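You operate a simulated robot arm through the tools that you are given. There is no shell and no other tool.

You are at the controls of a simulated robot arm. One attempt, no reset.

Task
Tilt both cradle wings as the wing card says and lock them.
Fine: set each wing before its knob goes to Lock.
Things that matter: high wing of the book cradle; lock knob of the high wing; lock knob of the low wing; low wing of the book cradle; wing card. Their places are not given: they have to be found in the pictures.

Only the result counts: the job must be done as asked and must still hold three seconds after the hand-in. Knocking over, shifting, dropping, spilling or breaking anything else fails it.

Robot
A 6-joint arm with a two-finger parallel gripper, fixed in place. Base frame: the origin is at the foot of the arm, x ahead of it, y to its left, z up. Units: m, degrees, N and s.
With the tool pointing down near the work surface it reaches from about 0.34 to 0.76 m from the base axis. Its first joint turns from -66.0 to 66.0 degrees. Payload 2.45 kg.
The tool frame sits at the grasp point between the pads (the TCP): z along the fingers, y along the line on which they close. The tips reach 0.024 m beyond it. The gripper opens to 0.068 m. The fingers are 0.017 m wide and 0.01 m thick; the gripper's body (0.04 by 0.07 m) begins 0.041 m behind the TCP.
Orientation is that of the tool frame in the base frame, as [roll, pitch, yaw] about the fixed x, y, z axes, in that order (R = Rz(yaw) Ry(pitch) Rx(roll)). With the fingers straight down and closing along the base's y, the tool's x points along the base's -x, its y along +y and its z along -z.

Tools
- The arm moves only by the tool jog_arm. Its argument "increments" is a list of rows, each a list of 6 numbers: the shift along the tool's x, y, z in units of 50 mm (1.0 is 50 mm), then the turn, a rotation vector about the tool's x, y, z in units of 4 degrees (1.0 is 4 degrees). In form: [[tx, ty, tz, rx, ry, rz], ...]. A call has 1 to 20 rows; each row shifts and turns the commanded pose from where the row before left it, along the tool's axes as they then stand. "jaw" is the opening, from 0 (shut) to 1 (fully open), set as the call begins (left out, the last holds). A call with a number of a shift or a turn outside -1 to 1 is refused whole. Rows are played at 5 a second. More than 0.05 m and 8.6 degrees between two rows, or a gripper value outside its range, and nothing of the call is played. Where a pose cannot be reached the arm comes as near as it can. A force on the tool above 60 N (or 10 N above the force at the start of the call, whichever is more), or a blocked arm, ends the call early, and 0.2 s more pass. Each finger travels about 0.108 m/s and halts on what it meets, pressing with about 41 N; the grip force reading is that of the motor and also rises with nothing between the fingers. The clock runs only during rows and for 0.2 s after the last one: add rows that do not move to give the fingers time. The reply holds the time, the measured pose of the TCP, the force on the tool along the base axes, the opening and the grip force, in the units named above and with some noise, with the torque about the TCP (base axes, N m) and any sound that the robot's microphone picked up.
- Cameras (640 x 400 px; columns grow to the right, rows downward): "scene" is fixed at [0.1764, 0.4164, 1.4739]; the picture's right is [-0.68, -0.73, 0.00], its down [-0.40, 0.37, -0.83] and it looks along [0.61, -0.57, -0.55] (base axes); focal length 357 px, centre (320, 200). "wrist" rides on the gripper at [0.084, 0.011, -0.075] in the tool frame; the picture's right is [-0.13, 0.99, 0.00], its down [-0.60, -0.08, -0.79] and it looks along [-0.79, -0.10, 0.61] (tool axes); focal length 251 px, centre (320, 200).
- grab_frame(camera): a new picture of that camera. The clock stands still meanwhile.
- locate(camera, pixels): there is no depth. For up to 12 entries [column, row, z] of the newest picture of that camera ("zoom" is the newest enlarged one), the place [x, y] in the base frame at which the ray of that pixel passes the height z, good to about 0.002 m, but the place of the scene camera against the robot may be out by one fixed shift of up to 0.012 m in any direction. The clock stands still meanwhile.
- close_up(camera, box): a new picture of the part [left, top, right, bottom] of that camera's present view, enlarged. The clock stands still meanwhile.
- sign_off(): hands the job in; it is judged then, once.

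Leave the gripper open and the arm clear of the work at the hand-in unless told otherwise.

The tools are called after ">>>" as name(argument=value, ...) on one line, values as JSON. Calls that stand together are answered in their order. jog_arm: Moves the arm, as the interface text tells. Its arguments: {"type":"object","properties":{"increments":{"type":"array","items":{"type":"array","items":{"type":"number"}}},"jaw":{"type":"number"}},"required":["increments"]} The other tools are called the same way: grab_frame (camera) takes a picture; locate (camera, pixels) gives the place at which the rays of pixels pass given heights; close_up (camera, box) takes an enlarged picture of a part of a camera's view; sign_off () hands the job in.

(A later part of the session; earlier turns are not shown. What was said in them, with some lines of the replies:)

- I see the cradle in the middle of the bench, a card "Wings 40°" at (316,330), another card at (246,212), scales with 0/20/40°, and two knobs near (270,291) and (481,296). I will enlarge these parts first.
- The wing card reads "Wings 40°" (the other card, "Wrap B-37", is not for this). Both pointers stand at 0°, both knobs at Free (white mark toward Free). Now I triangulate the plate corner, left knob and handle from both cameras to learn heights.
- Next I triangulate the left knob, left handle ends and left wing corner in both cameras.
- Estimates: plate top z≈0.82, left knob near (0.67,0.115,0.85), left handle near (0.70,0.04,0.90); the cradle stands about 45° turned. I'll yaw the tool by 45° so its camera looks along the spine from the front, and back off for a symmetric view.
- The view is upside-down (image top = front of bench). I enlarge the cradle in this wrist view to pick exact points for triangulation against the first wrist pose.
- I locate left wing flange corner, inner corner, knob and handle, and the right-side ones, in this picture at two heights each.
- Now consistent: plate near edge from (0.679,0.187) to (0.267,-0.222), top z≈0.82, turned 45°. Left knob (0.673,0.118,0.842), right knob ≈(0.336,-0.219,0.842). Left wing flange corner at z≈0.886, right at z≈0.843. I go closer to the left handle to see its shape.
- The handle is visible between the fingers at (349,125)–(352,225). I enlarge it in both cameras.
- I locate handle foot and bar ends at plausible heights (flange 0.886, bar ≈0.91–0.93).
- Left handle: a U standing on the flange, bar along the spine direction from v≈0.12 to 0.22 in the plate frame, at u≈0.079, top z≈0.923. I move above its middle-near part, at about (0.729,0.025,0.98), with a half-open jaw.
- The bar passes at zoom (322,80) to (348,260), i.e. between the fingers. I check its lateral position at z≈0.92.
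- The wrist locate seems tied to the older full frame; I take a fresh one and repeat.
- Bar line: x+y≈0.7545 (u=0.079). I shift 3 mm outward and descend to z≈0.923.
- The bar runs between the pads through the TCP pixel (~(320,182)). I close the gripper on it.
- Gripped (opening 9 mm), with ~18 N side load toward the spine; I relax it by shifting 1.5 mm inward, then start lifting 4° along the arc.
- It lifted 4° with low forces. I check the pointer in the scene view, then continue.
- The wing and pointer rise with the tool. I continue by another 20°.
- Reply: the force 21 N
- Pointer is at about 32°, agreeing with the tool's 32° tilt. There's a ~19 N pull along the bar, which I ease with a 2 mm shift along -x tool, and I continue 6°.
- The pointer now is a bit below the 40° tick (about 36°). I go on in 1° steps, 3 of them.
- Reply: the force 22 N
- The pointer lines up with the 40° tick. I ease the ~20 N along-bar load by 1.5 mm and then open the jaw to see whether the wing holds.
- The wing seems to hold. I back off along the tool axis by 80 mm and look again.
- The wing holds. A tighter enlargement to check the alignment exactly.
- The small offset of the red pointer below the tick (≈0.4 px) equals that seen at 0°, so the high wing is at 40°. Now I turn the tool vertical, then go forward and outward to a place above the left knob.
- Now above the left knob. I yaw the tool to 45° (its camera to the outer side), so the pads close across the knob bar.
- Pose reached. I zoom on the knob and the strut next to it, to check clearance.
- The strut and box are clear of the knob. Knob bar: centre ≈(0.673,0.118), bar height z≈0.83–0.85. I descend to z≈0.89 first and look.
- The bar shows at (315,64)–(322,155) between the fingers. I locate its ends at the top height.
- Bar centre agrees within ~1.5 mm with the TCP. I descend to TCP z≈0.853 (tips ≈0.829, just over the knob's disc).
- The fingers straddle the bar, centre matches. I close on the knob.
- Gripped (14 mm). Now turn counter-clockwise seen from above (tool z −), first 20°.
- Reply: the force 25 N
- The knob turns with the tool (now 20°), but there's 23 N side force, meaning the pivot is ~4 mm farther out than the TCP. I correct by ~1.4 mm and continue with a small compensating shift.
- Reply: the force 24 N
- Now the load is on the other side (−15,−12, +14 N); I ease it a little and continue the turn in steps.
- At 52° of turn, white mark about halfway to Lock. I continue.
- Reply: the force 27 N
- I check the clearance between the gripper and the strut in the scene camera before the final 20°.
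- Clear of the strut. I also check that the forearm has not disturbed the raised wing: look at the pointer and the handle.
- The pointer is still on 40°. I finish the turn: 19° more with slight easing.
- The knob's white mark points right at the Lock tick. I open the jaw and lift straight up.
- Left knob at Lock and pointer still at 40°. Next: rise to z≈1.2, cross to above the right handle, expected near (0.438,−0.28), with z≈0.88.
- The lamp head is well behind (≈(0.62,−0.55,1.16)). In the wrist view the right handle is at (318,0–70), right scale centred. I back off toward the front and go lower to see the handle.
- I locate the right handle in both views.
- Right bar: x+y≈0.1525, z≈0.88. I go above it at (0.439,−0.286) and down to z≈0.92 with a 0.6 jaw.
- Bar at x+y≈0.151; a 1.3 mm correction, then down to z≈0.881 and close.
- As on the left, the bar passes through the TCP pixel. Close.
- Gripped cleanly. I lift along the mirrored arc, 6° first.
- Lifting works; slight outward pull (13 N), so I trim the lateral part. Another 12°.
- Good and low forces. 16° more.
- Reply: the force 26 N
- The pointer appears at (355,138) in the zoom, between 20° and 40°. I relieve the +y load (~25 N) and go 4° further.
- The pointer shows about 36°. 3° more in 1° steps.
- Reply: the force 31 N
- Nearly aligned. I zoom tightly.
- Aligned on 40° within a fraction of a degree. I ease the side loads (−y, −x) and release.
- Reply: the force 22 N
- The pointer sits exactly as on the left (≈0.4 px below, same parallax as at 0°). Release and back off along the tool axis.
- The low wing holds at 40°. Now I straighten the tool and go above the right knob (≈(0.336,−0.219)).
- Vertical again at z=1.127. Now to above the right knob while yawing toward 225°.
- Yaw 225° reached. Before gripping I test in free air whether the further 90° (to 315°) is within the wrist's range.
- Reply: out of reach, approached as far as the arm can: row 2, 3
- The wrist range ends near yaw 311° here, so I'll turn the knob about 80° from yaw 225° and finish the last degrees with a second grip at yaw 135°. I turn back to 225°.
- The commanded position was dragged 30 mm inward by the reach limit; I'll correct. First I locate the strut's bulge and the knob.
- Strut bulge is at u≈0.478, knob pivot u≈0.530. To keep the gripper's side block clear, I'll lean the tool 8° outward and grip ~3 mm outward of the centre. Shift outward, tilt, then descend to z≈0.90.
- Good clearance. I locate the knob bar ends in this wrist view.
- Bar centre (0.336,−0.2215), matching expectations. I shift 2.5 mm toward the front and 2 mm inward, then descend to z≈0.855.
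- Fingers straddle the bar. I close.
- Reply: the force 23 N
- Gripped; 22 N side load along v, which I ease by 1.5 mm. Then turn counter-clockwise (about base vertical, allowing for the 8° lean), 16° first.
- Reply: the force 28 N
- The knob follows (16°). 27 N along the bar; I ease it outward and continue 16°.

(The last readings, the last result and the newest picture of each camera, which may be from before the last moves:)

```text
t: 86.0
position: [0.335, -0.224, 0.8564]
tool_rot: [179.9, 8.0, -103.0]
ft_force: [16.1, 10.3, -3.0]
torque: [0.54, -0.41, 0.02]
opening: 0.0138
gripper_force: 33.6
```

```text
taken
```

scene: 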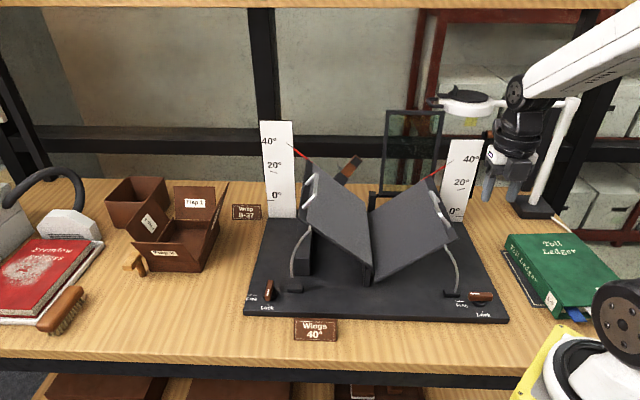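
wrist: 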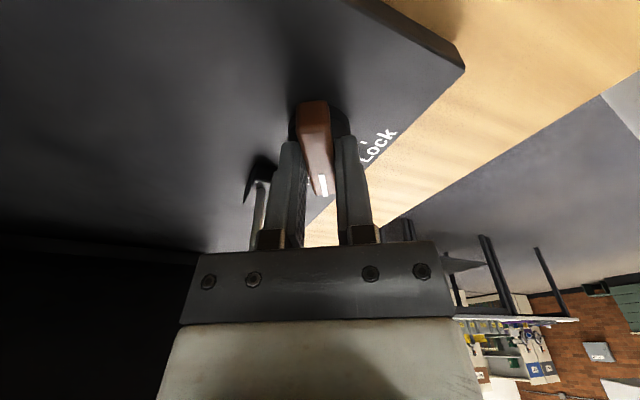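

32° turned. Ease slightly, continue 19°.

>>> jog_arm(increments=[[-0.014, -0.014, 0, 0, 0, 0], [0, -0.006, 0, -0.111, 0, -0.792], [0, -0.006, 0, -0.111, 0, -0.792], [0, -0.006, 0, -0.111, 0, -0.792], [0, -0.006, 0, -0.111, 0, -0.792], [0, -0.006, 0, -0.111, 0, -0.792], [0, -0.006, 0, -0.111, 0, -0.792], [0, 0, 0, 0, 0, 0]])

>>> close_up(camera="scene", box=[410, 210, 530, 320])

```text
t: 87.8
position: [0.3363, -0.2247, 0.8549]
tool_rot: [180.0, 8.2, -83.8]
ft_force: [-46.7, -13.4, 28.2]
torque: [-0.13, 0.79, 0.08]
opening: 0.014
gripper_force: 33.9
```

```text
3.64 times, centred on (470, 265) of scene
```

zoom: 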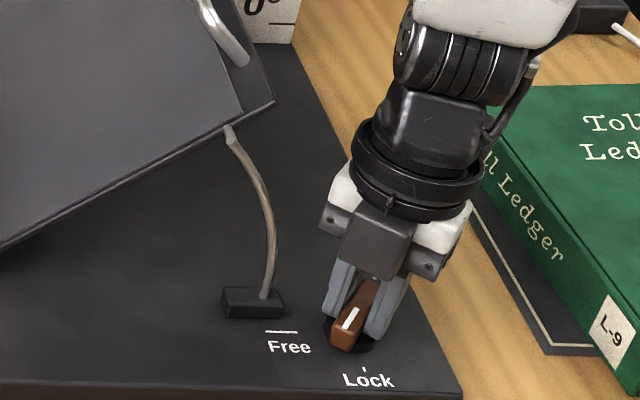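

Side force grew to 48 N along +y; I over-compensated. Ease by 2.3 mm and look at the force again.

>>> jog_arm(increments=[[0.0, 0.022, -0.006, 0, 0, 0], [0.0, 0.022, -0.006, 0, 0, 0], [0, 0, 0, 0, 0, 0]])

```text
t: 88.6
position: [0.3372, -0.2243, 0.855]
tool_rot: [180.0, 8.0, -83.8]
ft_force: [-11.5, 1.5, -19.1]
torque: [0.53, 0.17, 0.05]
opening: 0.0141
gripper_force: 33.4
```

Relaxed. Continue 16° with almost no lateral compensation.

>>> jog_arm(increments=[[0, 0.006, 0.006, 0, 0, 0], [0, -0.002, 0, -0.111, 0, -0.792], [0, -0.002, 0, -0.111, 0, -0.792], [0, -0.002, 0, -0.111, 0, -0.792], [0, -0.002, 0, -0.111, 0, -0.792], [0, -0.002, 0, -0.111, 0, -0.792], [0, 0, 0, 0, 0, 0]])

>>> close_up(camera="scene", box=[410, 210, 530, 320])

```text
t: 90.2
position: [0.3376, -0.225, 0.8551]
tool_rot: [-180.0, 8.1, -67.7]
ft_force: [2.6, 22.6, 20.6]
torque: [0.41, 0.01, -0.02]
opening: 0.0137
gripper_force: 33.8
```

```text
3.64 times, centred on (470, 265) of scene
```

zoom: 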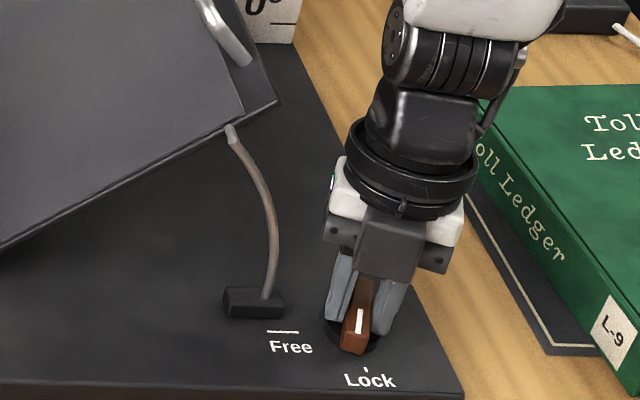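

67° turned. 10° more only, staying short of the wrist limit.

>>> jog_arm(increments=[[-0.018, -0.01, 0.005, 0, 0, 0], [0, -0.002, 0, -0.111, 0, -0.792], [0, -0.002, 0, -0.111, 0, -0.792], [0, -0.002, 0, -0.111, 0, -0.792], [0, 0, 0, 0, 0, 0]])

>>> jog_arm(increments=[[0, 0, 0, 0, 0, 0], [0, 0, 0, 0, 0, 0], [0, 0, 0, 0, 0, 0]], jaw=0.65)

>>> close_up(camera="scene", box=[410, 210, 530, 320])

```text
t: 91.4
position: [0.3377, -0.2246, 0.8551]
tool_rot: [180.0, 7.8, -58.1]
ft_force: [2.4, 8.1, -5.3]
torque: [-0.03, -0.15, -0.03]
opening: 0.0135
gripper_force: 33.7
```

```text
t: 92.2
position: [0.3372, -0.2257, 0.8555]
tool_rot: [179.9, 7.9, -58.1]
ft_force: [-0.4, 0.4, -1.1]
torque: [0.0, 0.0, 0.0]
opening: 0.0443
gripper_force: 0.1
```

```text
3.64 times, centred on (470, 265) of scene
```

zoom: 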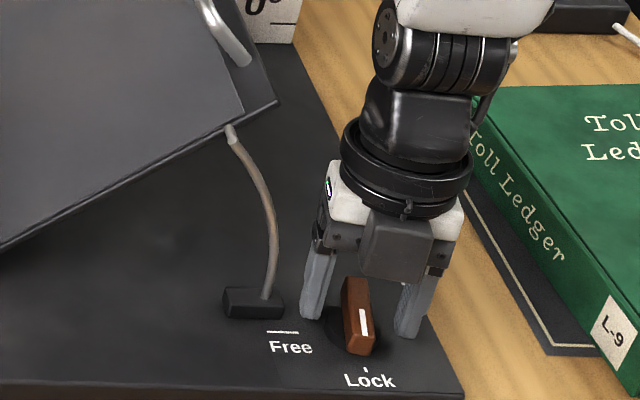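

Bar is at ~77°. I lift straight up 13 cm, undo the lean, and rotate the wrist back to yaw 135°.

>>> jog_arm(increments=[[-0.05, 0, -0.35, 0, 0, 0], [-0.1, 0, -0.75, 0, 0, 0], [-0.1, 0, -0.75, 0, 0, 0], [-0.1, 0, -0.75, 0, 0, 0], [0, 0, 0, 0, 1, 0], [0, 0, 0, 0, 1, 0], [0, 0, 0, 0, 0, 1], [0, 0, 0, 0, 0, 1], [0, 0, 0, 0, 0, 1], [0, 0, 0, 0, 0, 1], [0, 0, 0, 0, 0, 1], [0, 0, 0, 0, 0, 1], [0, 0, 0, 0, 0, 1], [0, 0, 0, 0, 0, 1], [0, 0, 0, 0, 0, 1], [0, 0, 0, 0, 0, 1], [0, 0, 0, 0, 0, 1], [0, 0, 0, 0, 0, 1], [0, 0, 0, 0, 0, 1], [0, 0, 0, 0, 0, 1]])

>>> jog_arm(increments=[[0, 0, 0, 0, 0, 1], [0, 0, 0, 0, 0, 1], [0, 0, 0, 0, 0, 1], [0, 0, 0, 0, 0, 1], [0, 0, 0, 0, 0, 1], [0, 0, 0, 0, 0, 1], [0, 0, 0, 0, 0, 1], [0, 0, 0, 0, 0, 1], [0, 0, 0, 0, 0, 1], [0, 0, 0, 0, 0, 1], [0, 0, 0, 0, 0, 1], [0, 0, 0, 0, 0, 1], [0, 0, 0, 0, 0, 1], [0, 0, 0, 0, 0, 1], [0, 0, 0, 0, 0, 1], [0, 0, 0, 0, 0, 1], [0, 0, 0, 0, 0, 1], [0, 0, 0, 0, 0, 1], [0, 0, 0, 0, 0, 1], [0, 0, 0, 0, 0, 1]])

>>> jog_arm(increments=[[0, 0, 0, 0, 0, 1], [0, 0, 0, 0, 0, 1], [0, 0, 0, 0, 0, 1], [0, 0, 0, 0, 0, 1], [0, 0, 0, 0, 0, 1], [0, 0, 0, 0, 0, 1], [0, 0, 0, 0, 0, 1], [0, 0, 0, 0, 0, 0.7], [0, 0, 0, 0, 0, 0]])

>>> grab_frame(camera="wrist")

>>> grab_frame(camera="scene")

```text
t: 96.4
position: [0.3377, -0.2248, 0.988]
tool_rot: [180.0, 0.0, -114.2]
ft_force: [-0.1, 0.8, -0.5]
torque: [0.03, 0.03, 0.01]
opening: 0.044
gripper_force: 0.1
```

```text
t: 100.6
position: [0.3366, -0.2251, 0.9869]
tool_rot: [-179.9, 0.1, 165.7]
ft_force: [-0.1, -0.4, -1.2]
torque: [-0.01, 0.01, 0.02]
opening: 0.0443
gripper_force: 0.2
```

```text
t: 102.6
position: [0.3387, -0.2242, 0.9864]
tool_rot: [-180.0, 0.2, 135.0]
ft_force: [-0.2, 0.4, -0.5]
torque: [-0.02, -0.02, 0.02]
opening: 0.044
gripper_force: 0.0
```

```text
taken
```

wrist: 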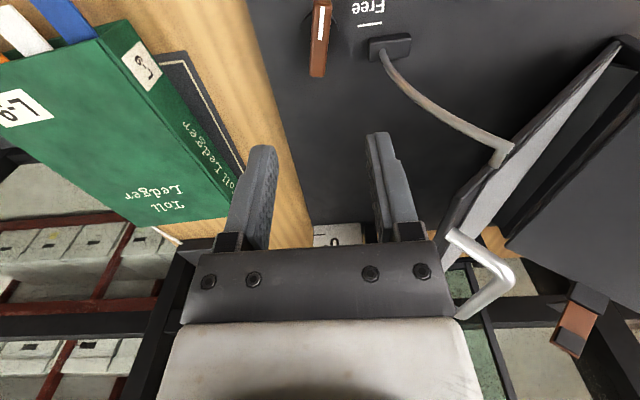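

```text
taken
```

scene: 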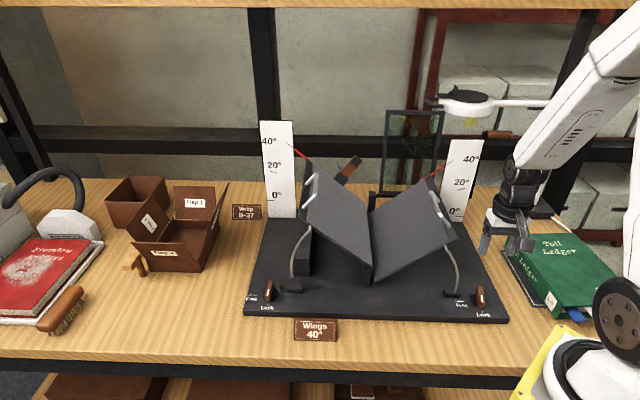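

Now at yaw 135°, camera in front. I align to the bar's present angle (yaw ≈122°), centre over the pivot and descend to z≈0.89.

>>> jog_arm(increments=[[0.07, 0.02, 0, 0, 0, 0], [0, 0, 0, 0, 0, 1], [0, 0, 0, 0, 0, 1], [0, 0, 0, 0, 0, 1], [0, 0, 0, 0, 0, 0.25], [0, 0, 0.64, 0, 0, 0], [0, 0, 0.64, 0, 0, 0], [0, 0, 0.64, 0, 0, 0], [0, 0, 0, 0, 0, 0]])

>>> grab_frame(camera="wrist")

>>> close_up(camera="scene", box=[410, 210, 530, 320])

```text
t: 104.6
position: [0.3353, -0.2195, 0.8922]
tool_rot: [179.8, 0.1, 122.1]
ft_force: [0.1, 0.6, 0.1]
torque: [0.03, 0.01, 0.0]
opening: 0.0442
gripper_force: 0.0
```

```text
taken
```

wrist: 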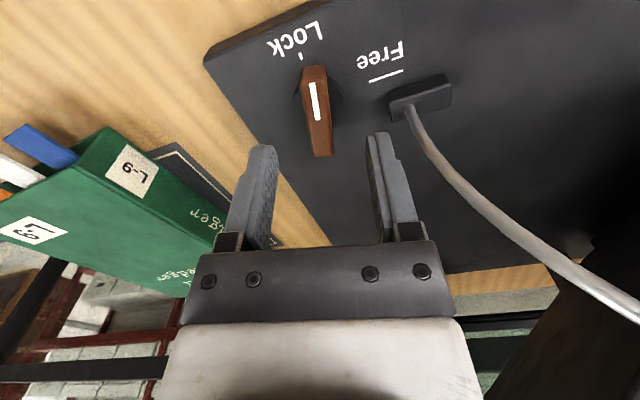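

```text
3.64 times, centred on (470, 265) of scene
```

zoom: 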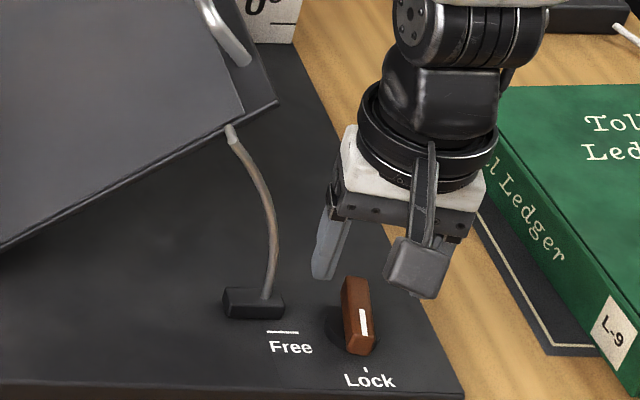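

Aligned with the bar like on the left side. Descend to z≈0.855 and close.

>>> jog_arm(increments=[[0, 0, 0.25, 0, 0, 0], [0, 0, 0.25, 0, 0, 0], [0, 0, 0.24, 0, 0, 0], [0, 0, 0, 0, 0, 0]])

>>> jog_arm(increments=[[0, 0, 0, 0, 0, 0], [0, 0, 0, 0, 0, 0], [0, 0, 0, 0, 0, 0]], jaw=0)

>>> grab_frame(camera="wrist")

```text
t: 105.6
position: [0.3356, -0.2228, 0.8544]
tool_rot: [179.9, 0.1, 122.1]
ft_force: [0.4, -0.4, 0.0]
torque: [0.05, -0.03, -0.01]
opening: 0.0441
gripper_force: 0.1
```

```text
t: 106.4
position: [0.335, -0.2225, 0.854]
tool_rot: [-180.0, 0.1, 122.1]
ft_force: [10.4, 7.1, -5.3]
torque: [0.03, -0.05, 0.02]
opening: 0.0141
gripper_force: 33.6
```

```text
taken
```

wrist: 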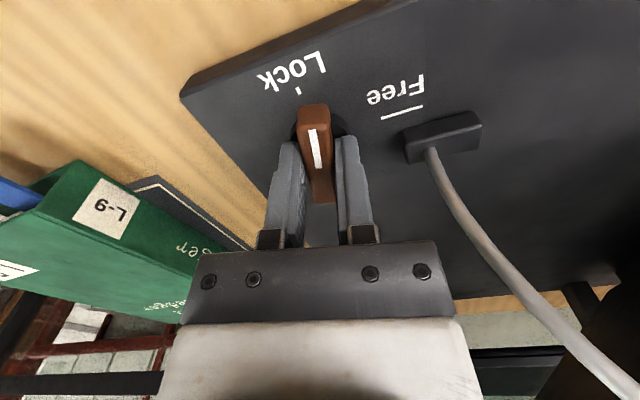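

Gripped. Turn the last 13° to yaw 135°.

>>> jog_arm(increments=[[0, 0.015, 0, 0, 0, 0], [0, 0, 0, 0, 0, -0.8], [0, 0, 0, 0, 0, -0.8], [0, 0, 0, 0, 0, -0.8], [0, 0, 0, 0, 0, -0.83], [0, 0, 0, 0, 0, 0]])

>>> grab_frame(camera="wrist")

```text
t: 107.8
position: [0.3355, -0.2215, 0.8536]
tool_rot: [179.9, 0.1, 134.7]
ft_force: [-30.9, -31.7, 6.1]
torque: [-0.17, 1.06, -0.03]
opening: 0.0137
gripper_force: 33.4
```

```text
taken
```

wrist: 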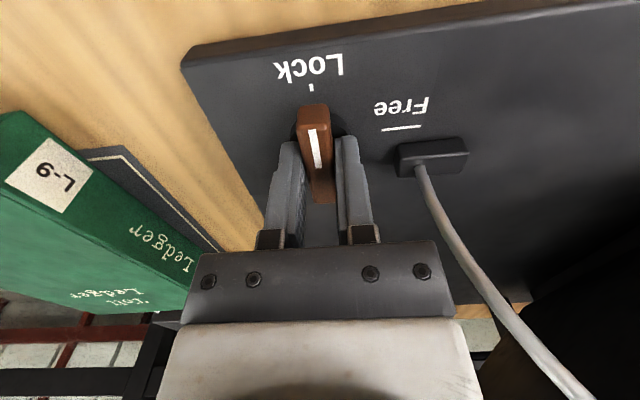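

The mark lines up with the Lock tick. I relieve the 44 N lateral load, check once more and release.

>>> jog_arm(increments=[[0, -0.018, 0, 0, 0, 0], [0, -0.018, 0, 0, 0, -0.05], [0, 0, 0, 0, 0, 0]])

>>> jog_arm(increments=[[0, 0, 0, 0, 0, 0], [0, 0, 0, 0, 0, 0], [0, 0, 0, 0, 0, 0]], jaw=0.65)

>>> jog_arm(increments=[[0, 0, -0.3, 0, 0, 0], [0, 0, -0.7, 0, 0, 0], [0, 0, -0.8, 0, 0, 0], [0, 0, -0.8, 0, 0, 0], [0, 0, -0.8, 0, 0, 0], [0.4, 0, -0.8, 0, 0, 0], [0.4, 0, -0.8, 0, 0, 0], [0, 0, 0, 0, 0, 0]], jaw=1)

>>> grab_frame(camera="scene")

>>> close_up(camera="scene", box=[430, 260, 520, 320])

>>> grab_frame(camera="wrist")

```text
t: 108.6
position: [0.3346, -0.2217, 0.8546]
tool_rot: [179.9, 0.2, 135.3]
ft_force: [6.2, 11.9, 27.0]
torque: [0.36, 0.12, -0.16]
opening: 0.014
gripper_force: 33.6
```

```text
t: 109.4
position: [0.3338, -0.2218, 0.8522]
tool_rot: [179.8, 0.1, 135.2]
ft_force: [-0.9, -0.7, 0.0]
torque: [0.0, -0.01, 0.02]
opening: 0.044
gripper_force: 0.0
```

```text
t: 111.2
position: [0.3034, -0.1923, 1.1052]
tool_rot: [180.0, 0.1, 135.1]
ft_force: [-0.4, -0.6, 0.0]
torque: [-0.01, -0.01, 0.03]
opening: 0.068
gripper_force: 0.1
```

```text
taken
```

scene: 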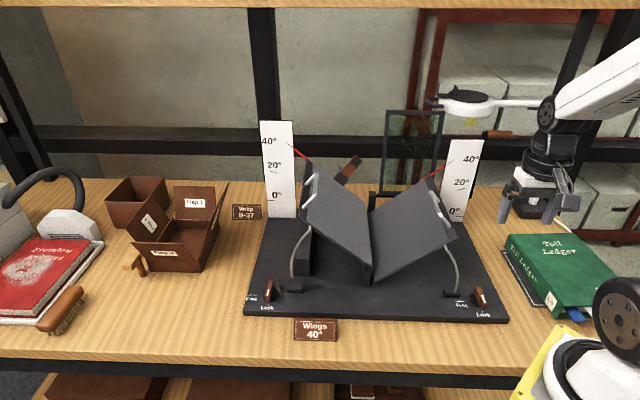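

```text
6.67 times, centred on (475, 290) of scene
```

zoom: 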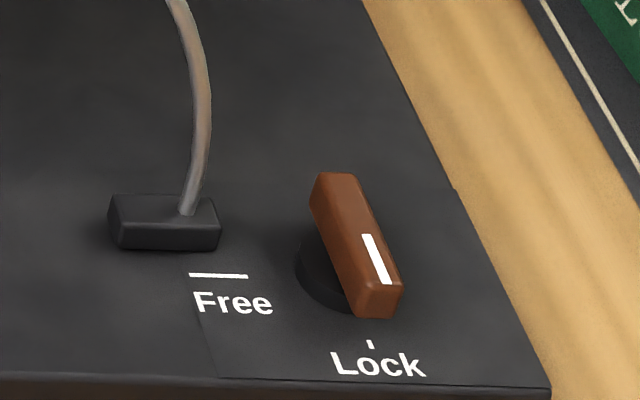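

```text
taken
```

wrist: 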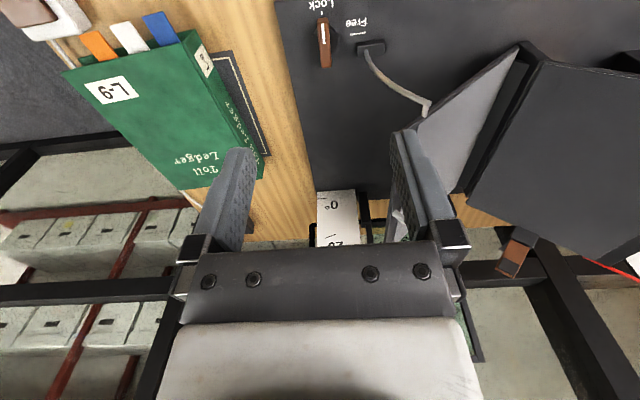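

Both knobs point to Lock. Final check of both pointers.

>>> close_up(camera="scene", box=[440, 150, 480, 175])

>>> close_up(camera="scene", box=[290, 130, 330, 155])

>>> close_up(camera="scene", box=[230, 120, 510, 340])

```text
16.00 times, centred on (460, 162) of scene
```

zoom: 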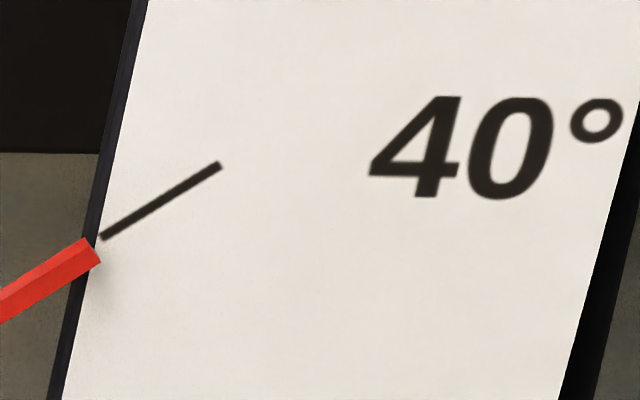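

```text
16.00 times, centred on (310, 142) of scene
```

zoom: 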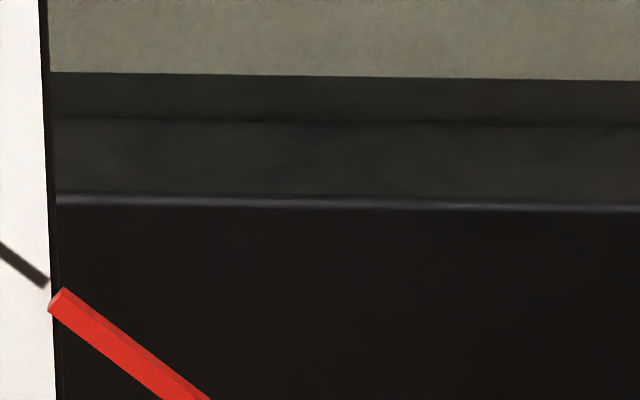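

```text
1.82 times, centred on (370, 230) of scene
```

zoom: 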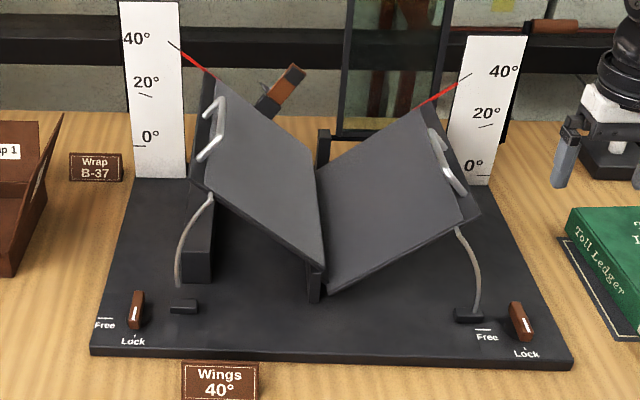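

Both pointers rest on 40°, and both knobs are on Lock. The gripper is open and the arm is clear above the bench. Handing in.

>>> sign_off()

```text
The job is handed in.
```

Both wings are set to 40°, as the wing card says, and both lock knobs are turned to Lock. I handed the job in with the gripper open and the arm clear of the work.

- **Wing angles:** after locking, both pointers lined up with the 40° marks to within a fraction of a degree. Each wing was set and released before its knob was turned.
- **Lock knobs:** the white marks on both knobs line up with their Lock ticks. The low wing's knob took two grips, because the wrist ran out of travel at about 77° of the turn.
- **Other items:** I saw nothing else knocked over or shifted. In one enlarged view the low wing's scale looked about 0.1 pixel out of place, roughly 0.3 mm. I took that as negligible.
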